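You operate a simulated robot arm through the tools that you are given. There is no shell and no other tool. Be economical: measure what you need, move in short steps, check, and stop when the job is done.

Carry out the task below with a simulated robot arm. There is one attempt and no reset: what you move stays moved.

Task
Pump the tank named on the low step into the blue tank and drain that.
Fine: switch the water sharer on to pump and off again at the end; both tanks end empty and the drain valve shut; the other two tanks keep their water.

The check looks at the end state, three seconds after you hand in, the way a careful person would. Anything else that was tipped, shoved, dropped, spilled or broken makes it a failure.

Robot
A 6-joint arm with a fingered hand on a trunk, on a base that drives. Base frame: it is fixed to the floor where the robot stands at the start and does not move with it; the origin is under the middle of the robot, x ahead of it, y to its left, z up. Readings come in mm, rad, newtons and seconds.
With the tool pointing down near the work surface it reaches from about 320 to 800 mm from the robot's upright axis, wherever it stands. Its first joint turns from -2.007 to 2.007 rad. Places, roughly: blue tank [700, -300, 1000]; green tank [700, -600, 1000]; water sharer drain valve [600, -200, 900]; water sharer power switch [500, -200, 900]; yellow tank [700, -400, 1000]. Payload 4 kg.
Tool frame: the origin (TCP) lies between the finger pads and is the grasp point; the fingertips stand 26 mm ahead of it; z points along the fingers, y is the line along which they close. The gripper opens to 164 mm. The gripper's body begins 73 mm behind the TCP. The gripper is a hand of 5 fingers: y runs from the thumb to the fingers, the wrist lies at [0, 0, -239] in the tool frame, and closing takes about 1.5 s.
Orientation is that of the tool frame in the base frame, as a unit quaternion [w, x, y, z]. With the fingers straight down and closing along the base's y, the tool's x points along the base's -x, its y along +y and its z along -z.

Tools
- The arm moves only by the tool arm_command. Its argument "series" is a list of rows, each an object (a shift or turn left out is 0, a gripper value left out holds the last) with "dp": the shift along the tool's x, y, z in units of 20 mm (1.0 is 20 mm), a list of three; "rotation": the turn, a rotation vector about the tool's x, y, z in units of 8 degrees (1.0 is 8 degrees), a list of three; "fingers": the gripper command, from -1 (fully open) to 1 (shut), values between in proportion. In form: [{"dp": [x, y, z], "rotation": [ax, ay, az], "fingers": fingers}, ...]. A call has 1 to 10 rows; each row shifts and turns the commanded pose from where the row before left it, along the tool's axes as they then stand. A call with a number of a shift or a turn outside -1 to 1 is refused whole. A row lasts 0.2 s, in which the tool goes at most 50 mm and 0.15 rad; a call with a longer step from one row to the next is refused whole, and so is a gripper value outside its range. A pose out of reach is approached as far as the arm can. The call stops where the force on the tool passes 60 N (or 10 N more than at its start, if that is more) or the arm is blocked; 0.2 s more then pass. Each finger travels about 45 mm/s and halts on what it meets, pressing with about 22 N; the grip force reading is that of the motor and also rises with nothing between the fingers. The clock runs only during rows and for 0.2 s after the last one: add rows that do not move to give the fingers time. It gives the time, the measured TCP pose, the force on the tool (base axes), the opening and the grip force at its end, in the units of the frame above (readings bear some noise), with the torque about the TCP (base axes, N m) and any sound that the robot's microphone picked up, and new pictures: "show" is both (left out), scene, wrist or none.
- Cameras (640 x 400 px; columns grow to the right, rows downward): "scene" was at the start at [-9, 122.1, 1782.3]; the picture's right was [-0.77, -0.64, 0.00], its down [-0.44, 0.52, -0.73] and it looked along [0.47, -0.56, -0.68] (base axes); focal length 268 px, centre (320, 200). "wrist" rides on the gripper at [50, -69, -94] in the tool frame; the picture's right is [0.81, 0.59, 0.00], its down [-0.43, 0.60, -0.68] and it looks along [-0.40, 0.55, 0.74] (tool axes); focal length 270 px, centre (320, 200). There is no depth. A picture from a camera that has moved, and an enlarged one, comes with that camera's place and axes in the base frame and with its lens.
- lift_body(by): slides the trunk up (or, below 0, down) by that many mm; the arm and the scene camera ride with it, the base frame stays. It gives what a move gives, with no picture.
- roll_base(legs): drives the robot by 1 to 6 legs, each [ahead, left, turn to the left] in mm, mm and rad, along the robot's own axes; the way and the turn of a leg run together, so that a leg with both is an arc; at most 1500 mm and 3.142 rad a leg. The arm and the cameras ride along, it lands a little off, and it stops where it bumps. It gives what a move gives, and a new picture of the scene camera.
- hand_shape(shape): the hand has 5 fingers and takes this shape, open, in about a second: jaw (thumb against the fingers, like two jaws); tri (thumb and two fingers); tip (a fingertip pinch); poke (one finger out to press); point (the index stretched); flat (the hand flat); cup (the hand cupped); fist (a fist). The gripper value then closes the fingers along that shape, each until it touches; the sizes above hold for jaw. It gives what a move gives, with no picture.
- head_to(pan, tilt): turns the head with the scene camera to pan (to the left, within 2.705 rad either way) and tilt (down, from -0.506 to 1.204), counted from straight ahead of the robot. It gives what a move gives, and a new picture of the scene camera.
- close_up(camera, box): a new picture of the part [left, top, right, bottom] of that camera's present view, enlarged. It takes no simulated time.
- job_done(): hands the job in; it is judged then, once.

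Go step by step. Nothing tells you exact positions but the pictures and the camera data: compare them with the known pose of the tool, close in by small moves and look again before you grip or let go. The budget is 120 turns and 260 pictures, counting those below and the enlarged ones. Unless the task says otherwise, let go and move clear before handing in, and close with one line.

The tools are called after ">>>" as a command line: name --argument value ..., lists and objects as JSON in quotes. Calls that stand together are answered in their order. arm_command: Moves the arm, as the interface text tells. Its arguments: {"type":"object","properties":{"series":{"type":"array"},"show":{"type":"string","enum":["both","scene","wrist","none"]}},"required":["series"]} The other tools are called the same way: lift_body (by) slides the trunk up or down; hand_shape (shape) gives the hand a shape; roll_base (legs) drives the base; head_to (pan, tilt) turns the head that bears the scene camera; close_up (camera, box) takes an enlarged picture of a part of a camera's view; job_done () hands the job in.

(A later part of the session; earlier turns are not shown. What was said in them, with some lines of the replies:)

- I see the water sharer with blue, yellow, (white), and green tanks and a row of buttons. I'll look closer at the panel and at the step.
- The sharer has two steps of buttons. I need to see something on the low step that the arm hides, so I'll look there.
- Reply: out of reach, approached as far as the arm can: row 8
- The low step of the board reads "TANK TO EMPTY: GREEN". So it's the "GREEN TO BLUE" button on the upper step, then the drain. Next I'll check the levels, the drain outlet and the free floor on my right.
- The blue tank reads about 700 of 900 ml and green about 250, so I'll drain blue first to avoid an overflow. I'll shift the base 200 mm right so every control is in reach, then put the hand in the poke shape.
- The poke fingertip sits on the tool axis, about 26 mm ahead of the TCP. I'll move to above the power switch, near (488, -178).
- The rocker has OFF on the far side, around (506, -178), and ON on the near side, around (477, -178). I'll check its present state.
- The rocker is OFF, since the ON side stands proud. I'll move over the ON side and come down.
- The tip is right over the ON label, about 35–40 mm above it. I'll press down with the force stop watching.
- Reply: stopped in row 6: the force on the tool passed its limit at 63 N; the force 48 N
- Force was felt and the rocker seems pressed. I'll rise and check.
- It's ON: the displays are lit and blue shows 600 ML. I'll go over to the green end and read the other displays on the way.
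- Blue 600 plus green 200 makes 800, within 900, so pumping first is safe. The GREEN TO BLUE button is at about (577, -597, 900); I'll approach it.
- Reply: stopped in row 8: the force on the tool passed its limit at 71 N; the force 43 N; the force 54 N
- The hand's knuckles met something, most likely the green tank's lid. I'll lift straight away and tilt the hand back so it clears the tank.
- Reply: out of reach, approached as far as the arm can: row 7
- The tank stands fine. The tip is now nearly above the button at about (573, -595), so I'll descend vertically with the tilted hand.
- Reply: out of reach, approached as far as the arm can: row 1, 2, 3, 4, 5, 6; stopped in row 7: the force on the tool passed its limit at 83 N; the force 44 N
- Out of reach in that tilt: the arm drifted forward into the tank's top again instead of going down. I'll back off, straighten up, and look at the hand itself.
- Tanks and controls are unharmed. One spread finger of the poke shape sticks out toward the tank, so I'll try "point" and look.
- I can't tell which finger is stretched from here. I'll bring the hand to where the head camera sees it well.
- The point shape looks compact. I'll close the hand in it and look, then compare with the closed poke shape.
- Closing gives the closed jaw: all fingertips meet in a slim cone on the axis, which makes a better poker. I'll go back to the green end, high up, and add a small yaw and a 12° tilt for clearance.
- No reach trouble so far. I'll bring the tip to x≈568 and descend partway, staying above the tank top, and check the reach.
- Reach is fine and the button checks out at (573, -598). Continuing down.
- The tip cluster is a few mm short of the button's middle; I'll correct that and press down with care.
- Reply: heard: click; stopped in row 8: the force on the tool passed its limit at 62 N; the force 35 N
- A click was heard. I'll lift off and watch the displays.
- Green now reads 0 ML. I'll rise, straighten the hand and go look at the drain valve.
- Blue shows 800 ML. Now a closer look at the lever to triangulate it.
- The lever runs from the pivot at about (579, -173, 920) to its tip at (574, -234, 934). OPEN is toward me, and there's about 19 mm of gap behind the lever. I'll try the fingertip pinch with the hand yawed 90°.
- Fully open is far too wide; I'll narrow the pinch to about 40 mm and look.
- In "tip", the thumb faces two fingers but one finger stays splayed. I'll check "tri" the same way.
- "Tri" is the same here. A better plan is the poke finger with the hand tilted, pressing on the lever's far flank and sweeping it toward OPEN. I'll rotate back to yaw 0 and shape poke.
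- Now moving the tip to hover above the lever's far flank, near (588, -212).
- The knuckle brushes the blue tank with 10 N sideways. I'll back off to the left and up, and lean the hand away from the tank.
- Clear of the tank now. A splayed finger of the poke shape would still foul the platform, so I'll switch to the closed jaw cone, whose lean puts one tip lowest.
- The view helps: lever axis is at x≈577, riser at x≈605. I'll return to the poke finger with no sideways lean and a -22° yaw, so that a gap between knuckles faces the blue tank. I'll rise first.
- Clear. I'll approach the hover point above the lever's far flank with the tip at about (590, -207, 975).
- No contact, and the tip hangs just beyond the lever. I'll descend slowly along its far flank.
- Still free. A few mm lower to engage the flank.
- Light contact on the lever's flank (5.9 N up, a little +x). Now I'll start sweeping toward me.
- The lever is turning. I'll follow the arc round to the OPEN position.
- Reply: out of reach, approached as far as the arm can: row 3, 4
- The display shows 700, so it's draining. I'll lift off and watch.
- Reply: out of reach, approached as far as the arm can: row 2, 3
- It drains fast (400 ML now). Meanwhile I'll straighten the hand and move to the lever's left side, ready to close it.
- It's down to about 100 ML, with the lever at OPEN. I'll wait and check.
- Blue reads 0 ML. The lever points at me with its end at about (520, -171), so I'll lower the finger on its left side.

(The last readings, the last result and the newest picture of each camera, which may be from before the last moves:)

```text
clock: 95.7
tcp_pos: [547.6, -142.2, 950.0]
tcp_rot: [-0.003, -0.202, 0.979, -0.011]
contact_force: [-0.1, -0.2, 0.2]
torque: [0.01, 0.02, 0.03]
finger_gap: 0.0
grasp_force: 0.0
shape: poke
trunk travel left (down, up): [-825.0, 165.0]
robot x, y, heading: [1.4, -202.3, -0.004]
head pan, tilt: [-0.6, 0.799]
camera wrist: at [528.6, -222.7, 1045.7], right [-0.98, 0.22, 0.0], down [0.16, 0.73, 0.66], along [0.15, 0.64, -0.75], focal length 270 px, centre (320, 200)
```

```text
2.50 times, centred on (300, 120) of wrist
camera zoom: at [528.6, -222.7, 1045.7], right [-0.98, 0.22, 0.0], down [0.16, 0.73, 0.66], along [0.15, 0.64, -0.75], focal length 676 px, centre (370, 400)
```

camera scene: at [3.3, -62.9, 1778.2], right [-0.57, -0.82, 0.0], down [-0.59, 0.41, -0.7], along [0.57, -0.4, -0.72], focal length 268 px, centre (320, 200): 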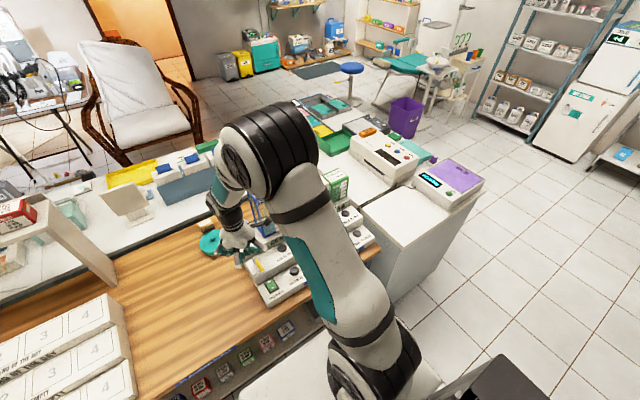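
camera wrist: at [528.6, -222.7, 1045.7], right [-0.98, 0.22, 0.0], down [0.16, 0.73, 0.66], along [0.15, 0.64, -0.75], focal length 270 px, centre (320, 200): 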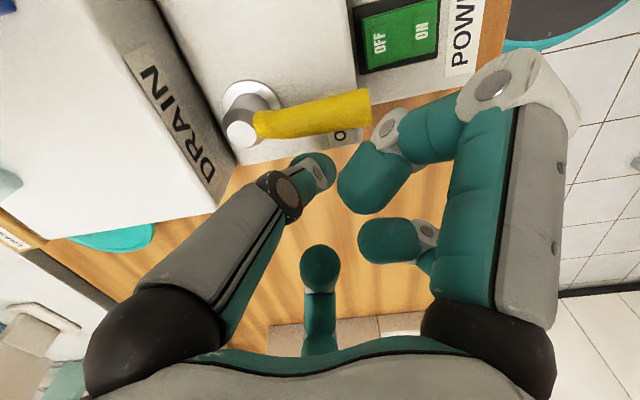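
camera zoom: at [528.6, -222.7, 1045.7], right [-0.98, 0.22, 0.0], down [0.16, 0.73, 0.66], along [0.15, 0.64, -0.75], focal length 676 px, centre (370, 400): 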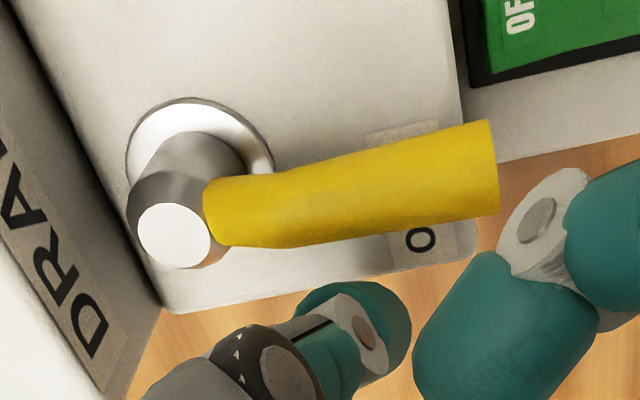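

Well placed on the lever's left side. Now I'll sweep along the arc back to shut.

>>> arm_command --series '[{"dp": [0.25, -0.4, 0]}, {"dp": [0.32, -0.4, 0]}, {"dp": [0.298, -0.389, 0]}, {"dp": [0.063, -0.51, 0]}, {"dp": [0.063, -0.51, 0]}, {"dp": [-0.204, -0.475, 0]}, {"dp": [-0.204, -0.4, 0]}, {}]' --show "wrist"

>>> close_up --camera "wrist" --box '[200, 40, 400, 200]'

>>> close_up --camera "scene" --box '[210, 180, 330, 280]'

```text
clock: 97.5
tcp_pos: [561.6, -203.7, 952.0]
tcp_rot: [-0.004, -0.202, 0.979, -0.011]
contact_force: [-0.5, -1.0, 0.1]
torque: [-0.03, -0.03, 0.03]
finger_gap: 0.2
grasp_force: 0.0
shape: poke
trunk travel left (down, up): [-825.0, 165.0]
robot x, y, heading: [1.7, -197.4, -0.01]
head pan, tilt: [-0.6, 0.799]
camera wrist: at [542.4, -283.4, 1047.6], right [-0.98, 0.22, 0.0], down [0.16, 0.73, 0.66], along [0.15, 0.64, -0.75], focal length 270 px, centre (320, 200)
```

wrist: 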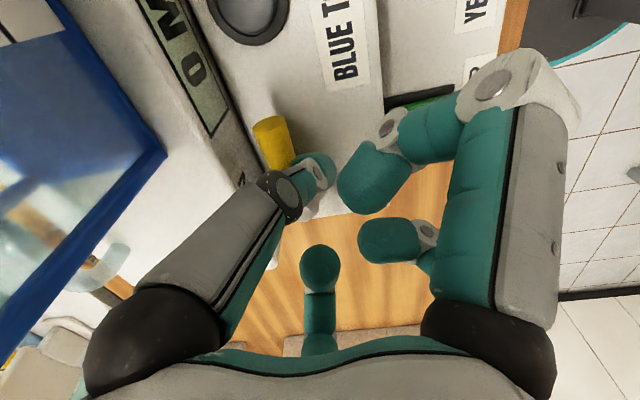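

```text
2.50 times, centred on (300, 120) of wrist
camera zoom: at [542.4, -283.4, 1047.6], right [-0.98, 0.22, 0.0], down [0.16, 0.73, 0.66], along [0.15, 0.64, -0.75], focal length 676 px, centre (370, 400)
```

zoom: 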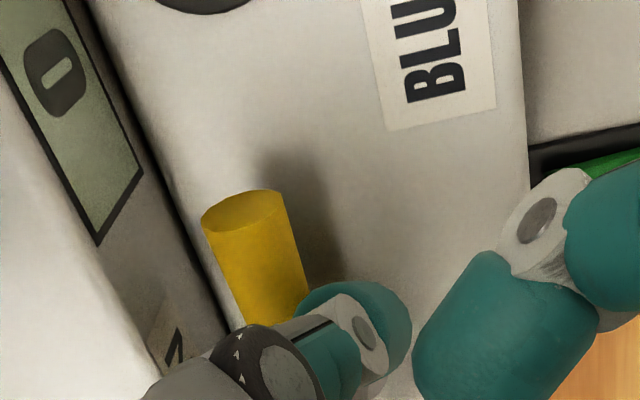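

```text
4.00 times, centred on (270, 230) of scene
camera zoom: at [3.6, -62.5, 1778.2], right [-0.57, -0.82, 0.0], down [-0.59, 0.41, -0.7], along [0.57, -0.4, -0.72], focal length 1073 px, centre (520, 80)
```

zoom: 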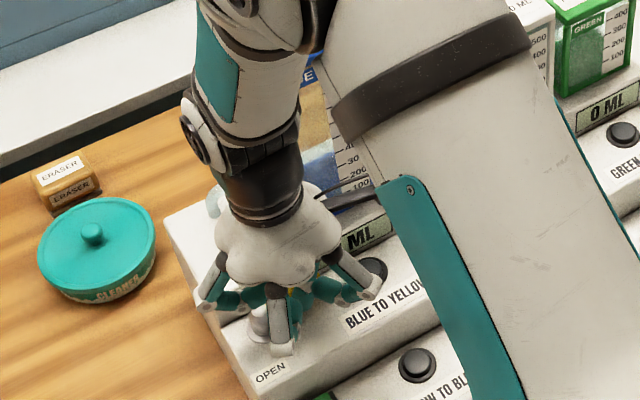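

The lever end is back near (577, -235), as at first. I'll nudge it a few mm further to be sure it's fully shut.

>>> arm_command --series '[{"dp": [-0.14, -0.06, 0]}, {"dp": [-0.14, -0.06, 0]}, {"dp": [-0.09, -0.04, 0]}]' --show "none"

>>> arm_command --series '[{"dp": [0.5, 0, 0]}, {"dp": [0, 0, -1]}, {"dp": [0, 0, -1]}, {"dp": [0, 0, -1]}, {"dp": [0, 0, -1]}, {"dp": [1, 0, -1]}, {"dp": [1, 0, 0]}, {"dp": [1, 0, 0]}, {}]' --show "wrist"

>>> close_up --camera "wrist" --box '[160, 0, 420, 180]'

>>> close_up --camera "scene" --box '[210, 170, 340, 290]'

```text
clock: 98.2
tcp_pos: [567.2, -202.3, 951.2]
tcp_rot: [-0.004, -0.202, 0.979, -0.011]
contact_force: [-7.8, -0.8, 1.8]
torque: [-0.04, 0.21, -0.01]
finger_gap: 0.2
grasp_force: 0.1
shape: poke
trunk travel left (down, up): [-825.0, 165.0]
robot x, y, heading: [-1.0, -203.0, -0.005]
head pan, tilt: [-0.6, 0.799]
```

```text
clock: 100.2
tcp_pos: [505.6, -227.4, 1053.7]
tcp_rot: [-0.003, -0.202, 0.979, -0.01]
contact_force: [-0.4, 0.0, -1.2]
torque: [-0.02, 0.03, -0.02]
finger_gap: 0.0
grasp_force: 0.0
shape: poke
trunk travel left (down, up): [-825.0, 165.0]
robot x, y, heading: [-1.8, -202.1, -0.011]
head pan, tilt: [-0.6, 0.799]
camera wrist: at [486.8, -308.6, 1148.8], right [-0.98, 0.22, 0.0], down [0.16, 0.73, 0.66], along [0.15, 0.64, -0.75], focal length 270 px, centre (320, 200)
```

wrist: 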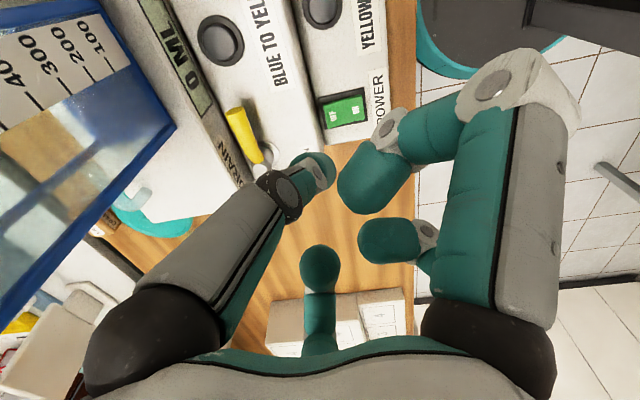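

```text
2.22 times, centred on (290, 90) of wrist
camera zoom: at [486.8, -308.6, 1148.8], right [-0.98, 0.22, 0.0], down [0.16, 0.73, 0.66], along [0.15, 0.64, -0.75], focal length 601 px, centre (387, 444)
```

zoom: 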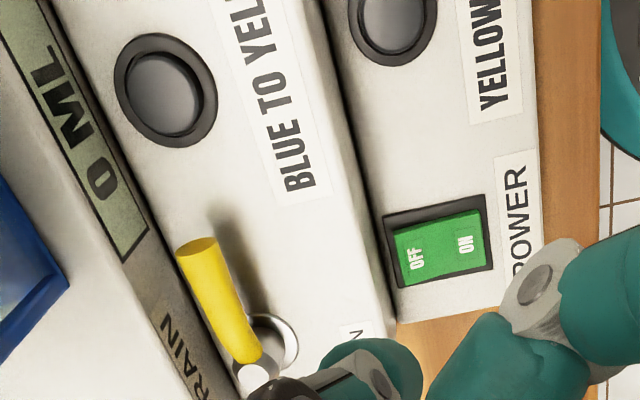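

```text
3.33 times, centred on (275, 230) of scene
camera zoom: at [4.2, -62.3, 1778.1], right [-0.57, -0.82, 0.0], down [-0.59, 0.41, -0.7], along [0.57, -0.4, -0.72], focal length 894 px, centre (470, 100)
```

zoom: 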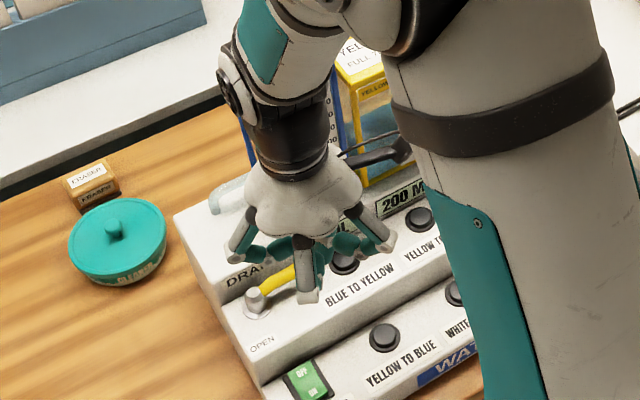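

The valve is shut and blue reads 0 ML. Last comes power OFF at about (505, -178); I'll use the closed cone with a slight tilt to stay clear of the lever.

>>> arm_command --series '[{"dp": [-0.33, 0.765, 0], "fingers": 1}, {"dp": [-0.33, 0.765, 0]}, {"dp": [-0.33, 0.765, 0]}, {"rotation": [0.375, -0.87, 0]}, {"rotation": [0.375, -0.87, 0]}, {"dp": [0.3, 0, 0]}, {}, {}, {}, {}]' --show "wrist"

>>> close_up --camera "wrist" --box '[240, 20, 420, 180]'

```text
clock: 102.5
tcp_pos: [499.1, -179.7, 1050.4]
tcp_rot: [0.125, -0.202, 0.971, -0.038]
contact_force: [0.1, -0.2, -0.1]
torque: [0.03, 0.01, 0.0]
finger_gap: 0.0
grasp_force: 22.3
shape: jaw
trunk travel left (down, up): [-825.0, 165.0]
robot x, y, heading: [-0.2, -203.3, -0.006]
head pan, tilt: [-0.6, 0.799]
camera wrist: at [456.8, -261.2, 1137.9], right [-0.94, 0.21, -0.26], down [-0.02, 0.73, 0.68], along [0.33, 0.65, -0.69], focal length 270 px, centre (320, 200)
```

wrist: 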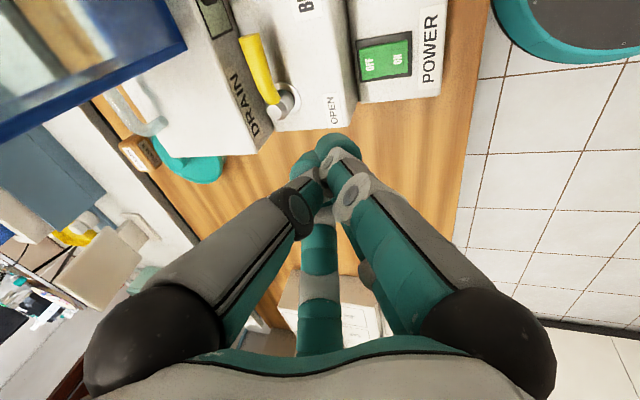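

```text
2.50 times, centred on (330, 100) of wrist
camera zoom: at [456.8, -261.2, 1137.9], right [-0.94, 0.21, -0.26], down [-0.02, 0.73, 0.68], along [0.33, 0.65, -0.69], focal length 676 px, centre (295, 450)
```

zoom: 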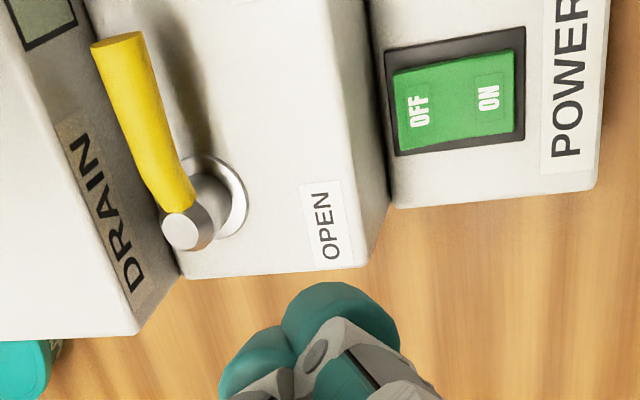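

OFF label located at (502, -180); the tip is right above it. Descending.

>>> arm_command --series '[{"dp": [0.2275, 0.1243, 0.967]}, {"dp": [0.2275, 0.1243, 0.967]}, {"dp": [0.2275, 0.1243, 0.967]}, {"dp": [0.2275, 0.1243, 0.967]}, {"dp": [0.2275, 0.1243, 0.967]}, {"dp": [0.2275, 0.1243, 0.967]}, {"dp": [0.16, 0.087, 0.677]}, {}]' --show "wrist"

>>> close_up --camera "wrist" --box '[240, 60, 400, 180]'

>>> close_up --camera "scene" --box '[220, 200, 330, 300]'

```text
clock: 104.2
tcp_pos: [501.6, -180.9, 929.9]
tcp_rot: [0.124, -0.202, 0.971, -0.037]
contact_force: [0.4, -0.4, -0.6]
torque: [-0.01, 0.0, 0.0]
finger_gap: 0.0
grasp_force: 22.0
shape: jaw
out of reach, approached as far as the arm can: row 5, 6
trunk travel left (down, up): [-825.0, 165.0]
robot x, y, heading: [1.2, -199.8, -0.0]
head pan, tilt: [-0.6, 0.799]
camera wrist: at [458.4, -262.2, 1016.4], right [-0.94, 0.21, -0.26], down [-0.02, 0.73, 0.68], along [0.33, 0.65, -0.69], focal length 270 px, centre (320, 200)
```

wrist: 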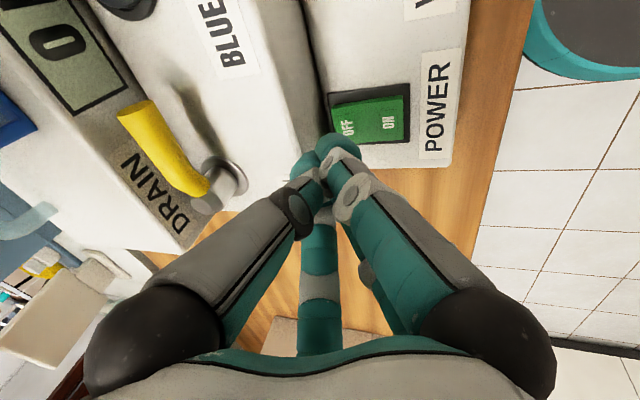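

```text
3.33 times, centred on (320, 120) of wrist
camera zoom: at [458.4, -262.2, 1016.4], right [-0.94, 0.21, -0.26], down [-0.02, 0.73, 0.68], along [0.33, 0.65, -0.69], focal length 901 px, centre (320, 467)
```

zoom: 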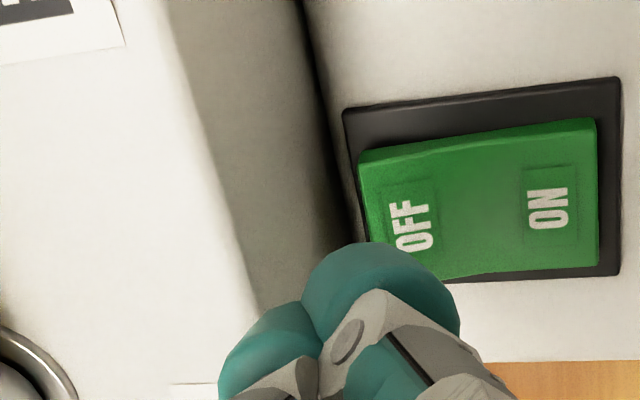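

```text
4.00 times, centred on (275, 250) of scene
camera zoom: at [3.3, -62.5, 1778.2], right [-0.57, -0.82, 0.0], down [-0.59, 0.41, -0.7], along [0.57, -0.4, -0.72], focal length 1073 px, centre (500, 0)
```

zoom: 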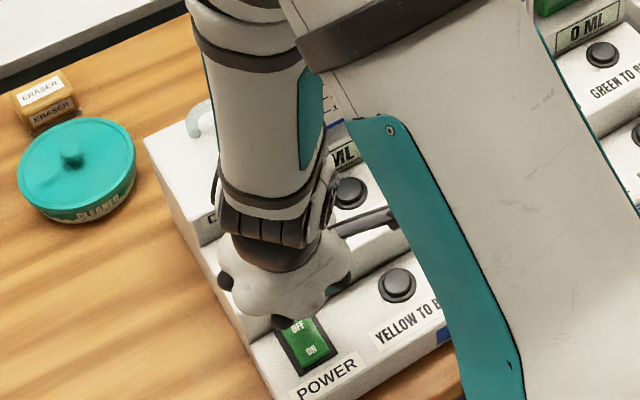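

The cone tips are too wide here: one would catch the step face and another sits near the rocker's middle. I'll rise, straighten up, and go back to the single poke finger with a bit more yaw.

>>> arm_command --series '[{"dp": [-0.2275, -0.1243, -0.967], "fingers": -1}, {"dp": [-0.2275, -0.1243, -0.967]}, {"dp": [-0.2275, -0.1243, -0.967]}, {"rotation": [-0.375, 0.87, 0]}, {"rotation": [-0.375, 0.87, 0]}, {"rotation": [0, 0, -1]}, {"rotation": [0, 0, -1]}, {"rotation": [0, 0, -0.5]}]' --show "none"

>>> hand_shape --shape "poke"

>>> arm_command --series '[{}]' --show "wrist"

```text
clock: 106.0
tcp_pos: [499.5, -183.5, 970.8]
tcp_rot: [-0.005, -0.37, 0.929, -0.009]
contact_force: [0.2, -0.5, 0.1]
torque: [-0.01, 0.0, -0.02]
finger_gap: 158.1
grasp_force: 0.1
shape: jaw
out of reach, approached as far as the arm can: row 1, 2, 3
trunk travel left (down, up): [-825.0, 165.0]
robot x, y, heading: [0.2, -200.2, -0.008]
head pan, tilt: [-0.6, 0.799]
```

```text
clock: 107.0
tcp_pos: [500.6, -183.9, 969.9]
tcp_rot: [-0.005, -0.369, 0.929, -0.011]
contact_force: [0.2, 0.4, -0.5]
torque: [0.02, 0.03, -0.01]
finger_gap: 0.0
grasp_force: 0.1
shape: poke
trunk travel left (down, up): [-825.0, 165.0]
robot x, y, heading: [-0.7, -204.1, -0.007]
head pan, tilt: [-0.6, 0.799]
```

```text
clock: 107.3
tcp_pos: [500.5, -183.4, 971.2]
tcp_rot: [-0.005, -0.37, 0.929, -0.009]
contact_force: [0.6, -0.5, 0.1]
torque: [0.02, -0.01, 0.01]
finger_gap: 0.2
grasp_force: 0.1
shape: poke
trunk travel left (down, up): [-825.0, 165.0]
robot x, y, heading: [-0.7, -205.2, -0.005]
head pan, tilt: [-0.6, 0.799]
camera wrist: at [511.5, -265.5, 1065.7], right [-0.99, -0.13, 0.0], down [-0.09, 0.74, 0.66], along [-0.09, 0.66, -0.75], focal length 270 px, centre (320, 200)
```

wrist: 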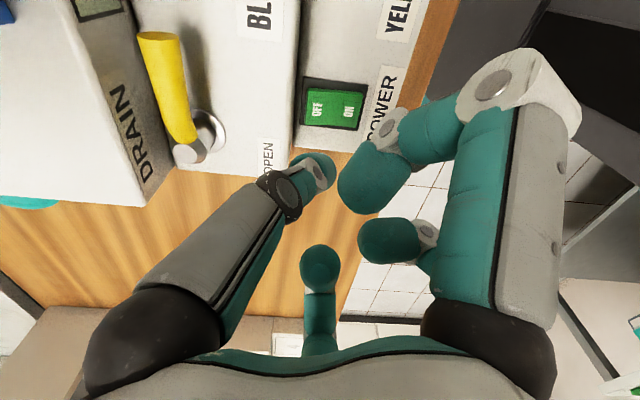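

The single finger is over OFF. Going down to just above it.

>>> arm_command --series '[{"dp": [-0.26, 0.095, 0]}, {"dp": [0, 0, 1]}, {"dp": [0, 0, 1]}, {"dp": [0, 0, 1]}, {"dp": [0, 0, 0.5]}, {}]' --show "wrist"

>>> close_up --camera "wrist" --box '[240, 80, 400, 200]'

>>> close_up --camera "scene" --box '[220, 200, 330, 300]'

```text
clock: 108.8
tcp_pos: [503.6, -180.9, 899.7]
tcp_rot: [-0.005, -0.369, 0.929, -0.01]
contact_force: [-0.6, -0.7, 0.0]
torque: [0.05, -0.02, -0.03]
finger_gap: 0.0
grasp_force: 0.1
shape: poke
trunk travel left (down, up): [-825.0, 165.0]
robot x, y, heading: [-1.0, -203.3, -0.01]
head pan, tilt: [-0.6, 0.799]
camera wrist: at [514.4, -262.6, 995.6], right [-0.99, -0.13, 0.01], down [-0.09, 0.74, 0.66], along [-0.09, 0.66, -0.75], focal length 270 px, centre (320, 200)
```

wrist: 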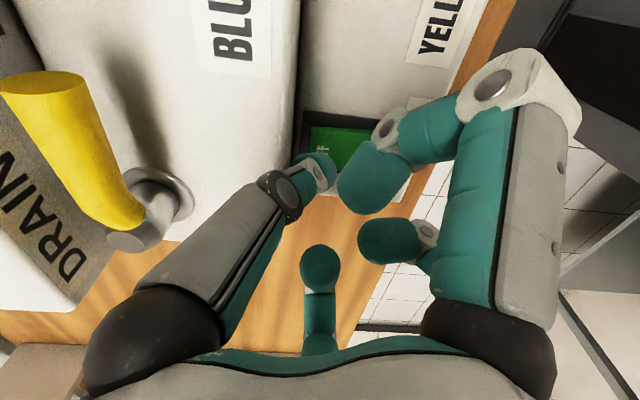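

```text
3.33 times, centred on (320, 140) of wrist
camera zoom: at [514.4, -262.6, 995.6], right [-0.99, -0.13, 0.01], down [-0.09, 0.74, 0.66], along [-0.09, 0.66, -0.75], focal length 901 px, centre (320, 400)
```

zoom: 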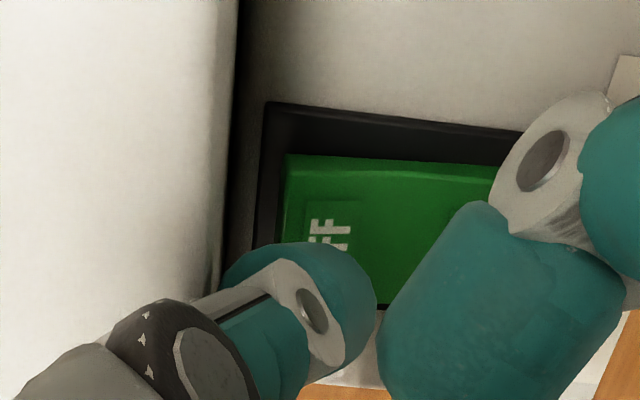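

```text
4.00 times, centred on (275, 250) of scene
camera zoom: at [3.6, -62.5, 1778.2], right [-0.57, -0.82, 0.0], down [-0.59, 0.41, -0.7], along [0.57, -0.4, -0.72], focal length 1073 px, centre (500, 0)
```

zoom: 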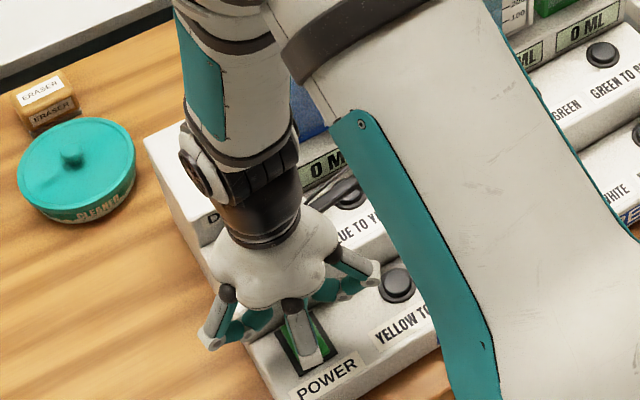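

Tip right above the OFF label. Pressing gently.

>>> arm_command --series '[{"dp": [0.109, 0.103, 0.3]}, {"dp": [0, 0, 0.25]}, {"dp": [0, 0, 0.25]}, {"dp": [0, 0, 0.2]}, {"dp": [0, 0, 0.2]}]' --show "none"

>>> close_up --camera "scene" --box '[220, 200, 330, 300]'

```text
clock: 109.9
tcp_pos: [501.8, -180.4, 885.2]
tcp_rot: [0.003, -0.368, 0.93, -0.012]
contact_force: [-14.0, -0.5, 49.0]
torque: [0.77, -2.1, -0.22]
finger_gap: 0.0
grasp_force: 0.0
shape: poke
trunk travel left (down, up): [-825.0, 165.0]
robot x, y, heading: [-1.4, -200.9, -0.005]
head pan, tilt: [-0.6, 0.799]
stopped in row 5: the force on the tool passed its limit at 66 N (the readings are from after the stop); the commanded pose is now the measured one
```

```text
4.00 times, centred on (275, 250) of scene
camera zoom: at [-3.7, -63.2, 1778.5], right [-0.57, -0.82, 0.0], down [-0.59, 0.41, -0.7], along [0.58, -0.4, -0.71], focal length 1073 px, centre (500, 0)
```

zoom: 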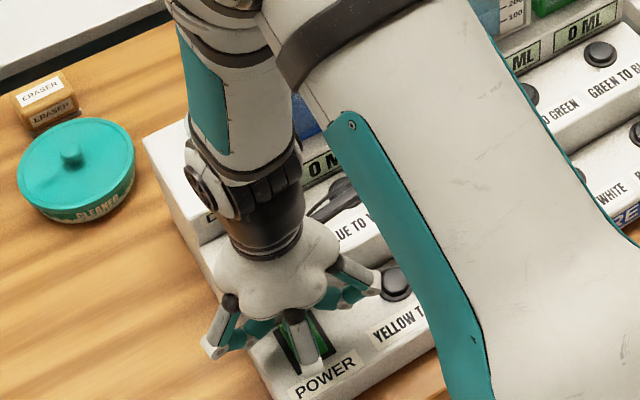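

The display is still lit. The torque shows another splayed finger is resting on the upper step (about 50 mm ahead) and holding the tip up. I'll rise, check nothing moved, and tilt about 10° so that finger lifts clear.

>>> arm_command --series '[{"dp": [0, 0, -1]}, {"dp": [0.145, 0.137, -1], "rotation": [0.43, -0.455, 0]}, {"rotation": [0.43, -0.455, 0]}, {}]' --show "wrist"

>>> close_up --camera "wrist" --box '[200, 60, 400, 200]'

```text
clock: 110.9
tcp_pos: [498.6, -179.7, 920.4]
tcp_rot: [0.08, -0.368, 0.926, -0.043]
contact_force: [-0.9, 0.8, 0.1]
torque: [-0.05, 0.02, -0.02]
finger_gap: 0.2
grasp_force: 0.0
shape: poke
trunk travel left (down, up): [-825.0, 165.0]
robot x, y, heading: [-2.2, -203.8, -0.003]
head pan, tilt: [-0.6, 0.799]
camera wrist: at [493.2, -261.9, 1015.9], right [-0.98, -0.13, -0.18], down [-0.21, 0.74, 0.63], along [0.05, 0.66, -0.75], focal length 270 px, centre (320, 200)
```

wrist: 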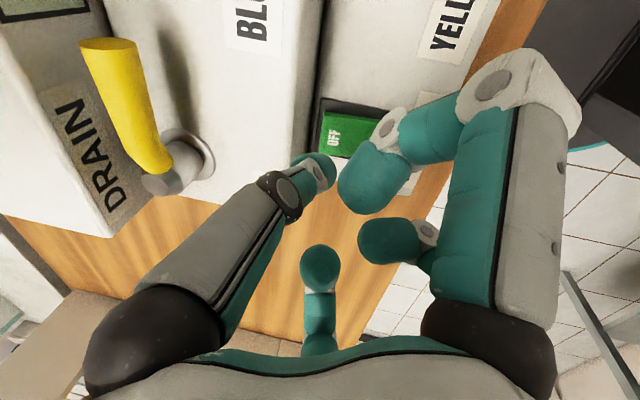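

```text
2.86 times, centred on (300, 130) of wrist
camera zoom: at [493.2, -261.9, 1015.9], right [-0.98, -0.13, -0.18], down [-0.21, 0.74, 0.63], along [0.05, 0.66, -0.75], focal length 772 px, centre (377, 400)
```

zoom: 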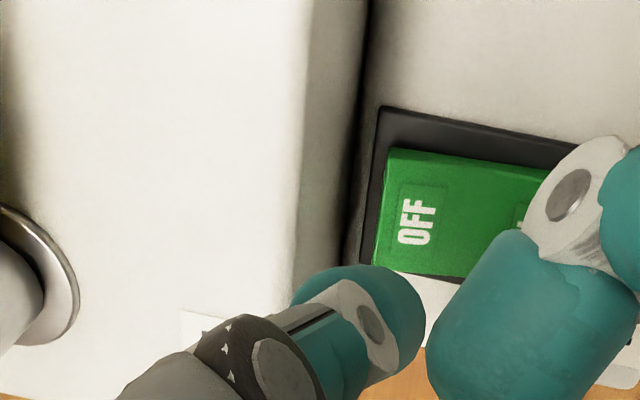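

Nothing was disturbed. I'll check whether the display is off now.

>>> close_up --camera "scene" --box '[250, 170, 390, 280]'

>>> close_up --camera "wrist" --box '[0, 0, 120, 60]'

```text
3.64 times, centred on (320, 225) of scene
camera zoom: at [3.3, -62.5, 1778.1], right [-0.57, -0.82, 0.0], down [-0.59, 0.41, -0.7], along [0.57, -0.4, -0.72], focal length 975 px, centre (320, 109)
```

zoom: 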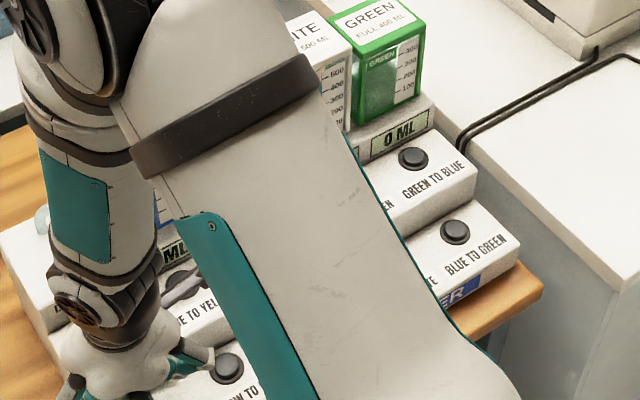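

```text
5.33 times, centred on (60, 30) of wrist
camera zoom: at [493.2, -261.9, 1015.9], right [-0.98, -0.13, -0.18], down [-0.21, 0.74, 0.63], along [0.05, 0.66, -0.75], focal length 1442 px, centre (1707, 1107)
```

zoom: 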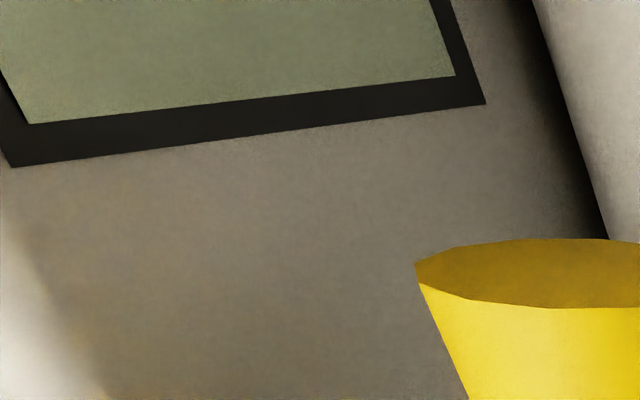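

Still on. Pressing again with the tilt.

>>> arm_command --series '[{"dp": [0.1166, 0.1384, 0.986]}, {"dp": [0.058, 0.069, 0.493]}, {"dp": [0.029, 0.035, 0.247]}, {"dp": [0.023, 0.028, 0.197]}, {"dp": [0.023, 0.028, 0.197]}, {"dp": [0.023, 0.028, 0.197]}]' --show "wrist"

>>> close_up --camera "scene" --box '[250, 170, 390, 280]'

```text
clock: 112.3
tcp_pos: [501.5, -180.2, 881.4]
tcp_rot: [0.087, -0.367, 0.925, -0.048]
contact_force: [-14.1, -3.4, 36.2]
torque: [0.36, -1.31, -0.12]
finger_gap: 0.0
grasp_force: 0.0
shape: poke
trunk travel left (down, up): [-825.0, 165.0]
robot x, y, heading: [0.9, -201.1, -0.01]
head pan, tilt: [-0.6, 0.799]
stopped in row 6: the force on the tool passed its limit at 69 N (the readings are from after the stop); the commanded pose is now the measured one
camera wrist: at [494.8, -262.3, 976.4], right [-0.97, -0.13, -0.19], down [-0.22, 0.75, 0.63], along [0.06, 0.65, -0.75], focal length 270 px, centre (320, 200)
```

wrist: 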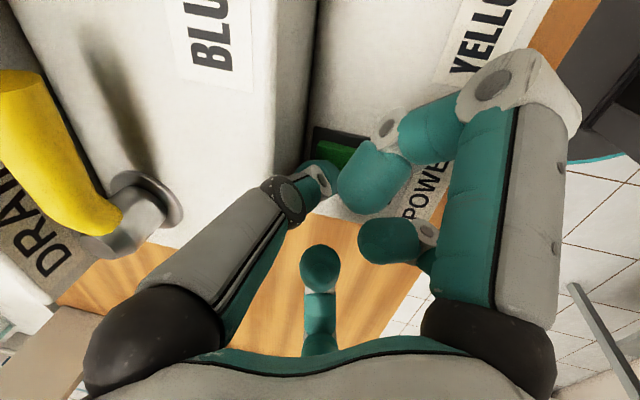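

```text
3.64 times, centred on (320, 225) of scene
camera zoom: at [-2.2, -63.2, 1778.4], right [-0.57, -0.82, 0.0], down [-0.59, 0.41, -0.7], along [0.58, -0.4, -0.72], focal length 975 px, centre (320, 109)
```

zoom: 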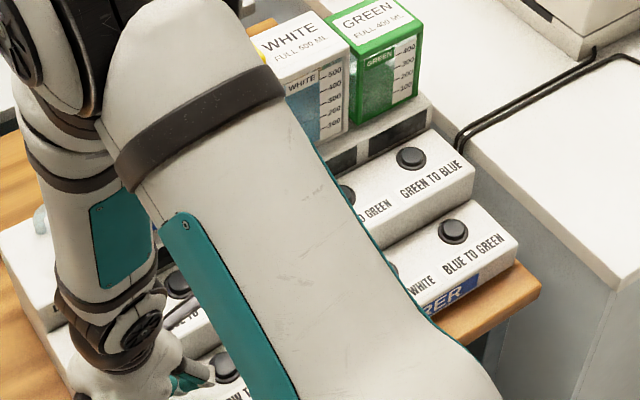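

Displays are dark: the power is off. I'll rise, move clear and check everything.

>>> arm_command --series '[{"dp": [-0.1166, -0.1384, -0.986]}, {"dp": [-0.1166, -0.1384, -0.986]}, {"dp": [-0.1166, -0.1384, -0.986]}, {"dp": [-0.1166, -0.1384, -0.986]}, {"dp": [-0.1166, -0.1384, -0.986]}, {"dp": [-0.1166, -0.1384, -0.986]}, {"dp": [-0.1166, -0.1384, -0.986]}, {"dp": [-0.1166, -0.1384, -0.986]}, {"dp": [-0.1166, -0.1384, -0.986]}, {"dp": [0.5, 0.5, -0.8]}]' --show "wrist"

>>> close_up --camera "wrist" --box '[140, 0, 400, 170]'

>>> close_up --camera "scene" --box '[200, 140, 400, 290]'

```text
clock: 114.5
tcp_pos: [484.9, -179.2, 1071.3]
tcp_rot: [0.085, -0.368, 0.925, -0.046]
contact_force: [-0.7, -0.9, -0.1]
torque: [0.01, -0.02, 0.0]
finger_gap: 0.0
grasp_force: 0.3
shape: poke
trunk travel left (down, up): [-825.0, 165.0]
robot x, y, heading: [2.3, -200.5, -0.007]
head pan, tilt: [-0.6, 0.799]
camera wrist: at [477.4, -261.7, 1167.4], right [-0.97, -0.13, -0.19], down [-0.22, 0.75, 0.63], along [0.06, 0.65, -0.75], focal length 270 px, centre (320, 200)
```

wrist: 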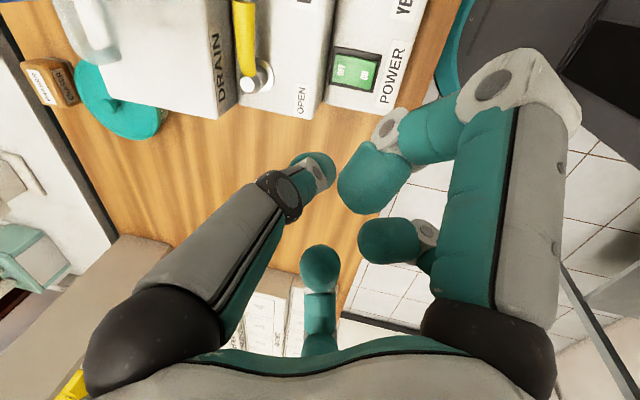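

```text
2.35 times, centred on (270, 85) of wrist
camera zoom: at [477.4, -261.7, 1167.4], right [-0.97, -0.13, -0.19], down [-0.22, 0.75, 0.63], along [0.06, 0.65, -0.75], focal length 636 px, centre (438, 471)
```

zoom: 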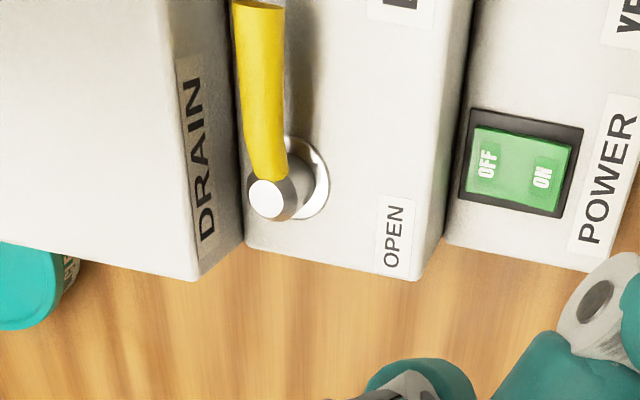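

```text
2.67 times, centred on (300, 215) of scene
camera zoom: at [2.1, -62.5, 1778.1], right [-0.57, -0.82, 0.0], down [-0.59, 0.41, -0.7], along [0.57, -0.4, -0.72], focal length 715 px, centre (373, 160)
```

zoom: 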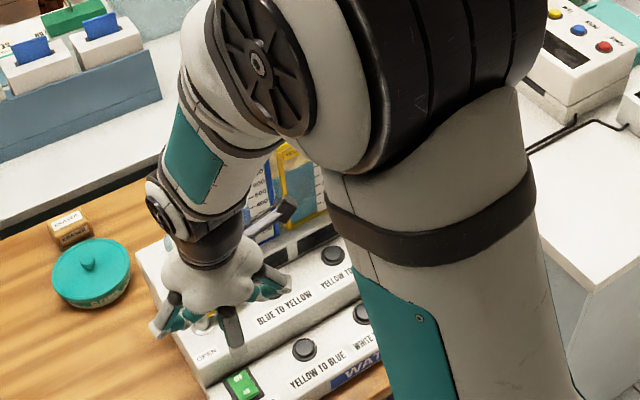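

The switch is OFF and the valve shut. I'll move up and away for a last look at the tanks.

>>> arm_command --series '[{"dp": [0, 0, -1]}, {"dp": [0, 0, -1]}, {"dp": [0, 0, -1]}, {"dp": [0, 0, -1]}, {"dp": [0, 0, -1]}, {"dp": [0, 0, -1]}, {"dp": [0, 0, -1]}, {"dp": [-0.7, 0.7, 0]}, {"dp": [-0.7, 0.7, 0]}, {"dp": [-0.7, 0.7, 0]}]' --show "none"

>>> arm_command --series '[{"dp": [-0.7, 0.7, 0]}, {"dp": [-0.7, 0.7, 0]}, {"dp": [-0.7, 0.7, 0]}, {"dp": [-0.7, 0.7, 0]}, {"dp": [-0.7, 0.7, 0]}, {"dp": [-0.7, 0.7, 0]}, {}]' --show "scene"

>>> head_to --pan -0.7 --tilt 0.8

>>> close_up --camera "scene" --box '[180, 130, 380, 280]'

```text
clock: 116.7
tcp_pos: [459.8, -114.6, 1206.6]
tcp_rot: [0.084, -0.368, 0.925, -0.047]
contact_force: [0.8, -0.5, 0.7]
torque: [-0.01, 0.0, 0.01]
finger_gap: 0.3
grasp_force: 0.0
shape: poke
trunk travel left (down, up): [-825.0, 165.0]
robot x, y, heading: [-3.4, -204.4, -0.005]
head pan, tilt: [-0.6, 0.799]
```

```text
clock: 118.3
tcp_pos: [463.8, 1.2, 1205.6]
tcp_rot: [0.084, -0.367, 0.925, -0.047]
contact_force: [0.5, -0.5, -0.7]
torque: [0.01, 0.01, 0.01]
finger_gap: 0.0
grasp_force: 0.0
shape: poke
trunk travel left (down, up): [-825.0, 165.0]
robot x, y, heading: [-2.6, -205.8, -0.004]
head pan, tilt: [-0.6, 0.799]
camera scene: at [3.3, -62.9, 1778.2], right [-0.57, -0.82, 0.0], down [-0.59, 0.41, -0.7], along [0.57, -0.4, -0.72], focal length 268 px, centre (320, 200)
```

scene: 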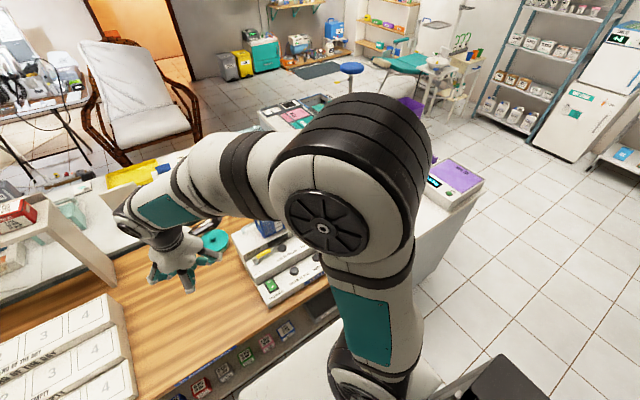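

```text
clock: 119.0
tcp_pos: [464.3, 2.1, 1204.9]
tcp_rot: [0.085, -0.368, 0.925, -0.046]
contact_force: [0.0, 0.1, 0.2]
torque: [0.02, 0.0, 0.01]
finger_gap: 0.0
grasp_force: 0.1
shape: poke
trunk travel left (down, up): [-825.0, 165.0]
robot x, y, heading: [-3.0, -203.1, -0.001]
head pan, tilt: [-0.7, 0.799]
camera scene: at [-1.4, -68.8, 1778.2], right [-0.65, -0.76, 0.0], down [-0.55, 0.46, -0.7], along [0.53, -0.45, -0.72], focal length 268 px, centre (320, 200)
```

scene: 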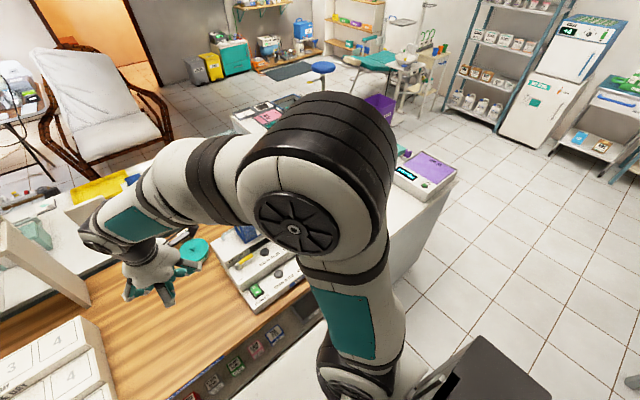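

```text
2.67 times, centred on (280, 205) of scene
camera zoom: at [-1.4, -68.8, 1778.2], right [-0.65, -0.76, 0.0], down [-0.55, 0.46, -0.7], along [0.53, -0.45, -0.72], focal length 715 px, centre (427, 187)
```

zoom: 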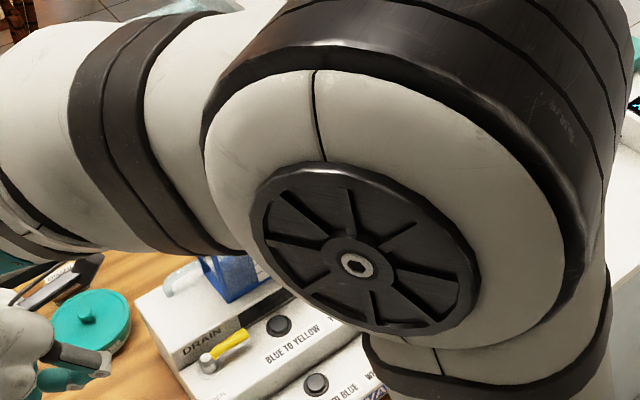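

Everything matches: green and blue emptied to 0 ML before switch-off, yellow and white untouched at 200 ML, drain valve shut, power off, hand clear. Handing in.

>>> job_done

```text
The job is handed in.
```

I pumped the green tank (named on the low step) into blue and drained blue. Green and blue both read 0 ML, and no yellow or white pump button was pressed. The drain valve is shut, the water sharer is off and the hand is clear. On the way the hand bumped the green tank's top twice and brushed the blue tank once, but both stayed standing and I saw no damage.
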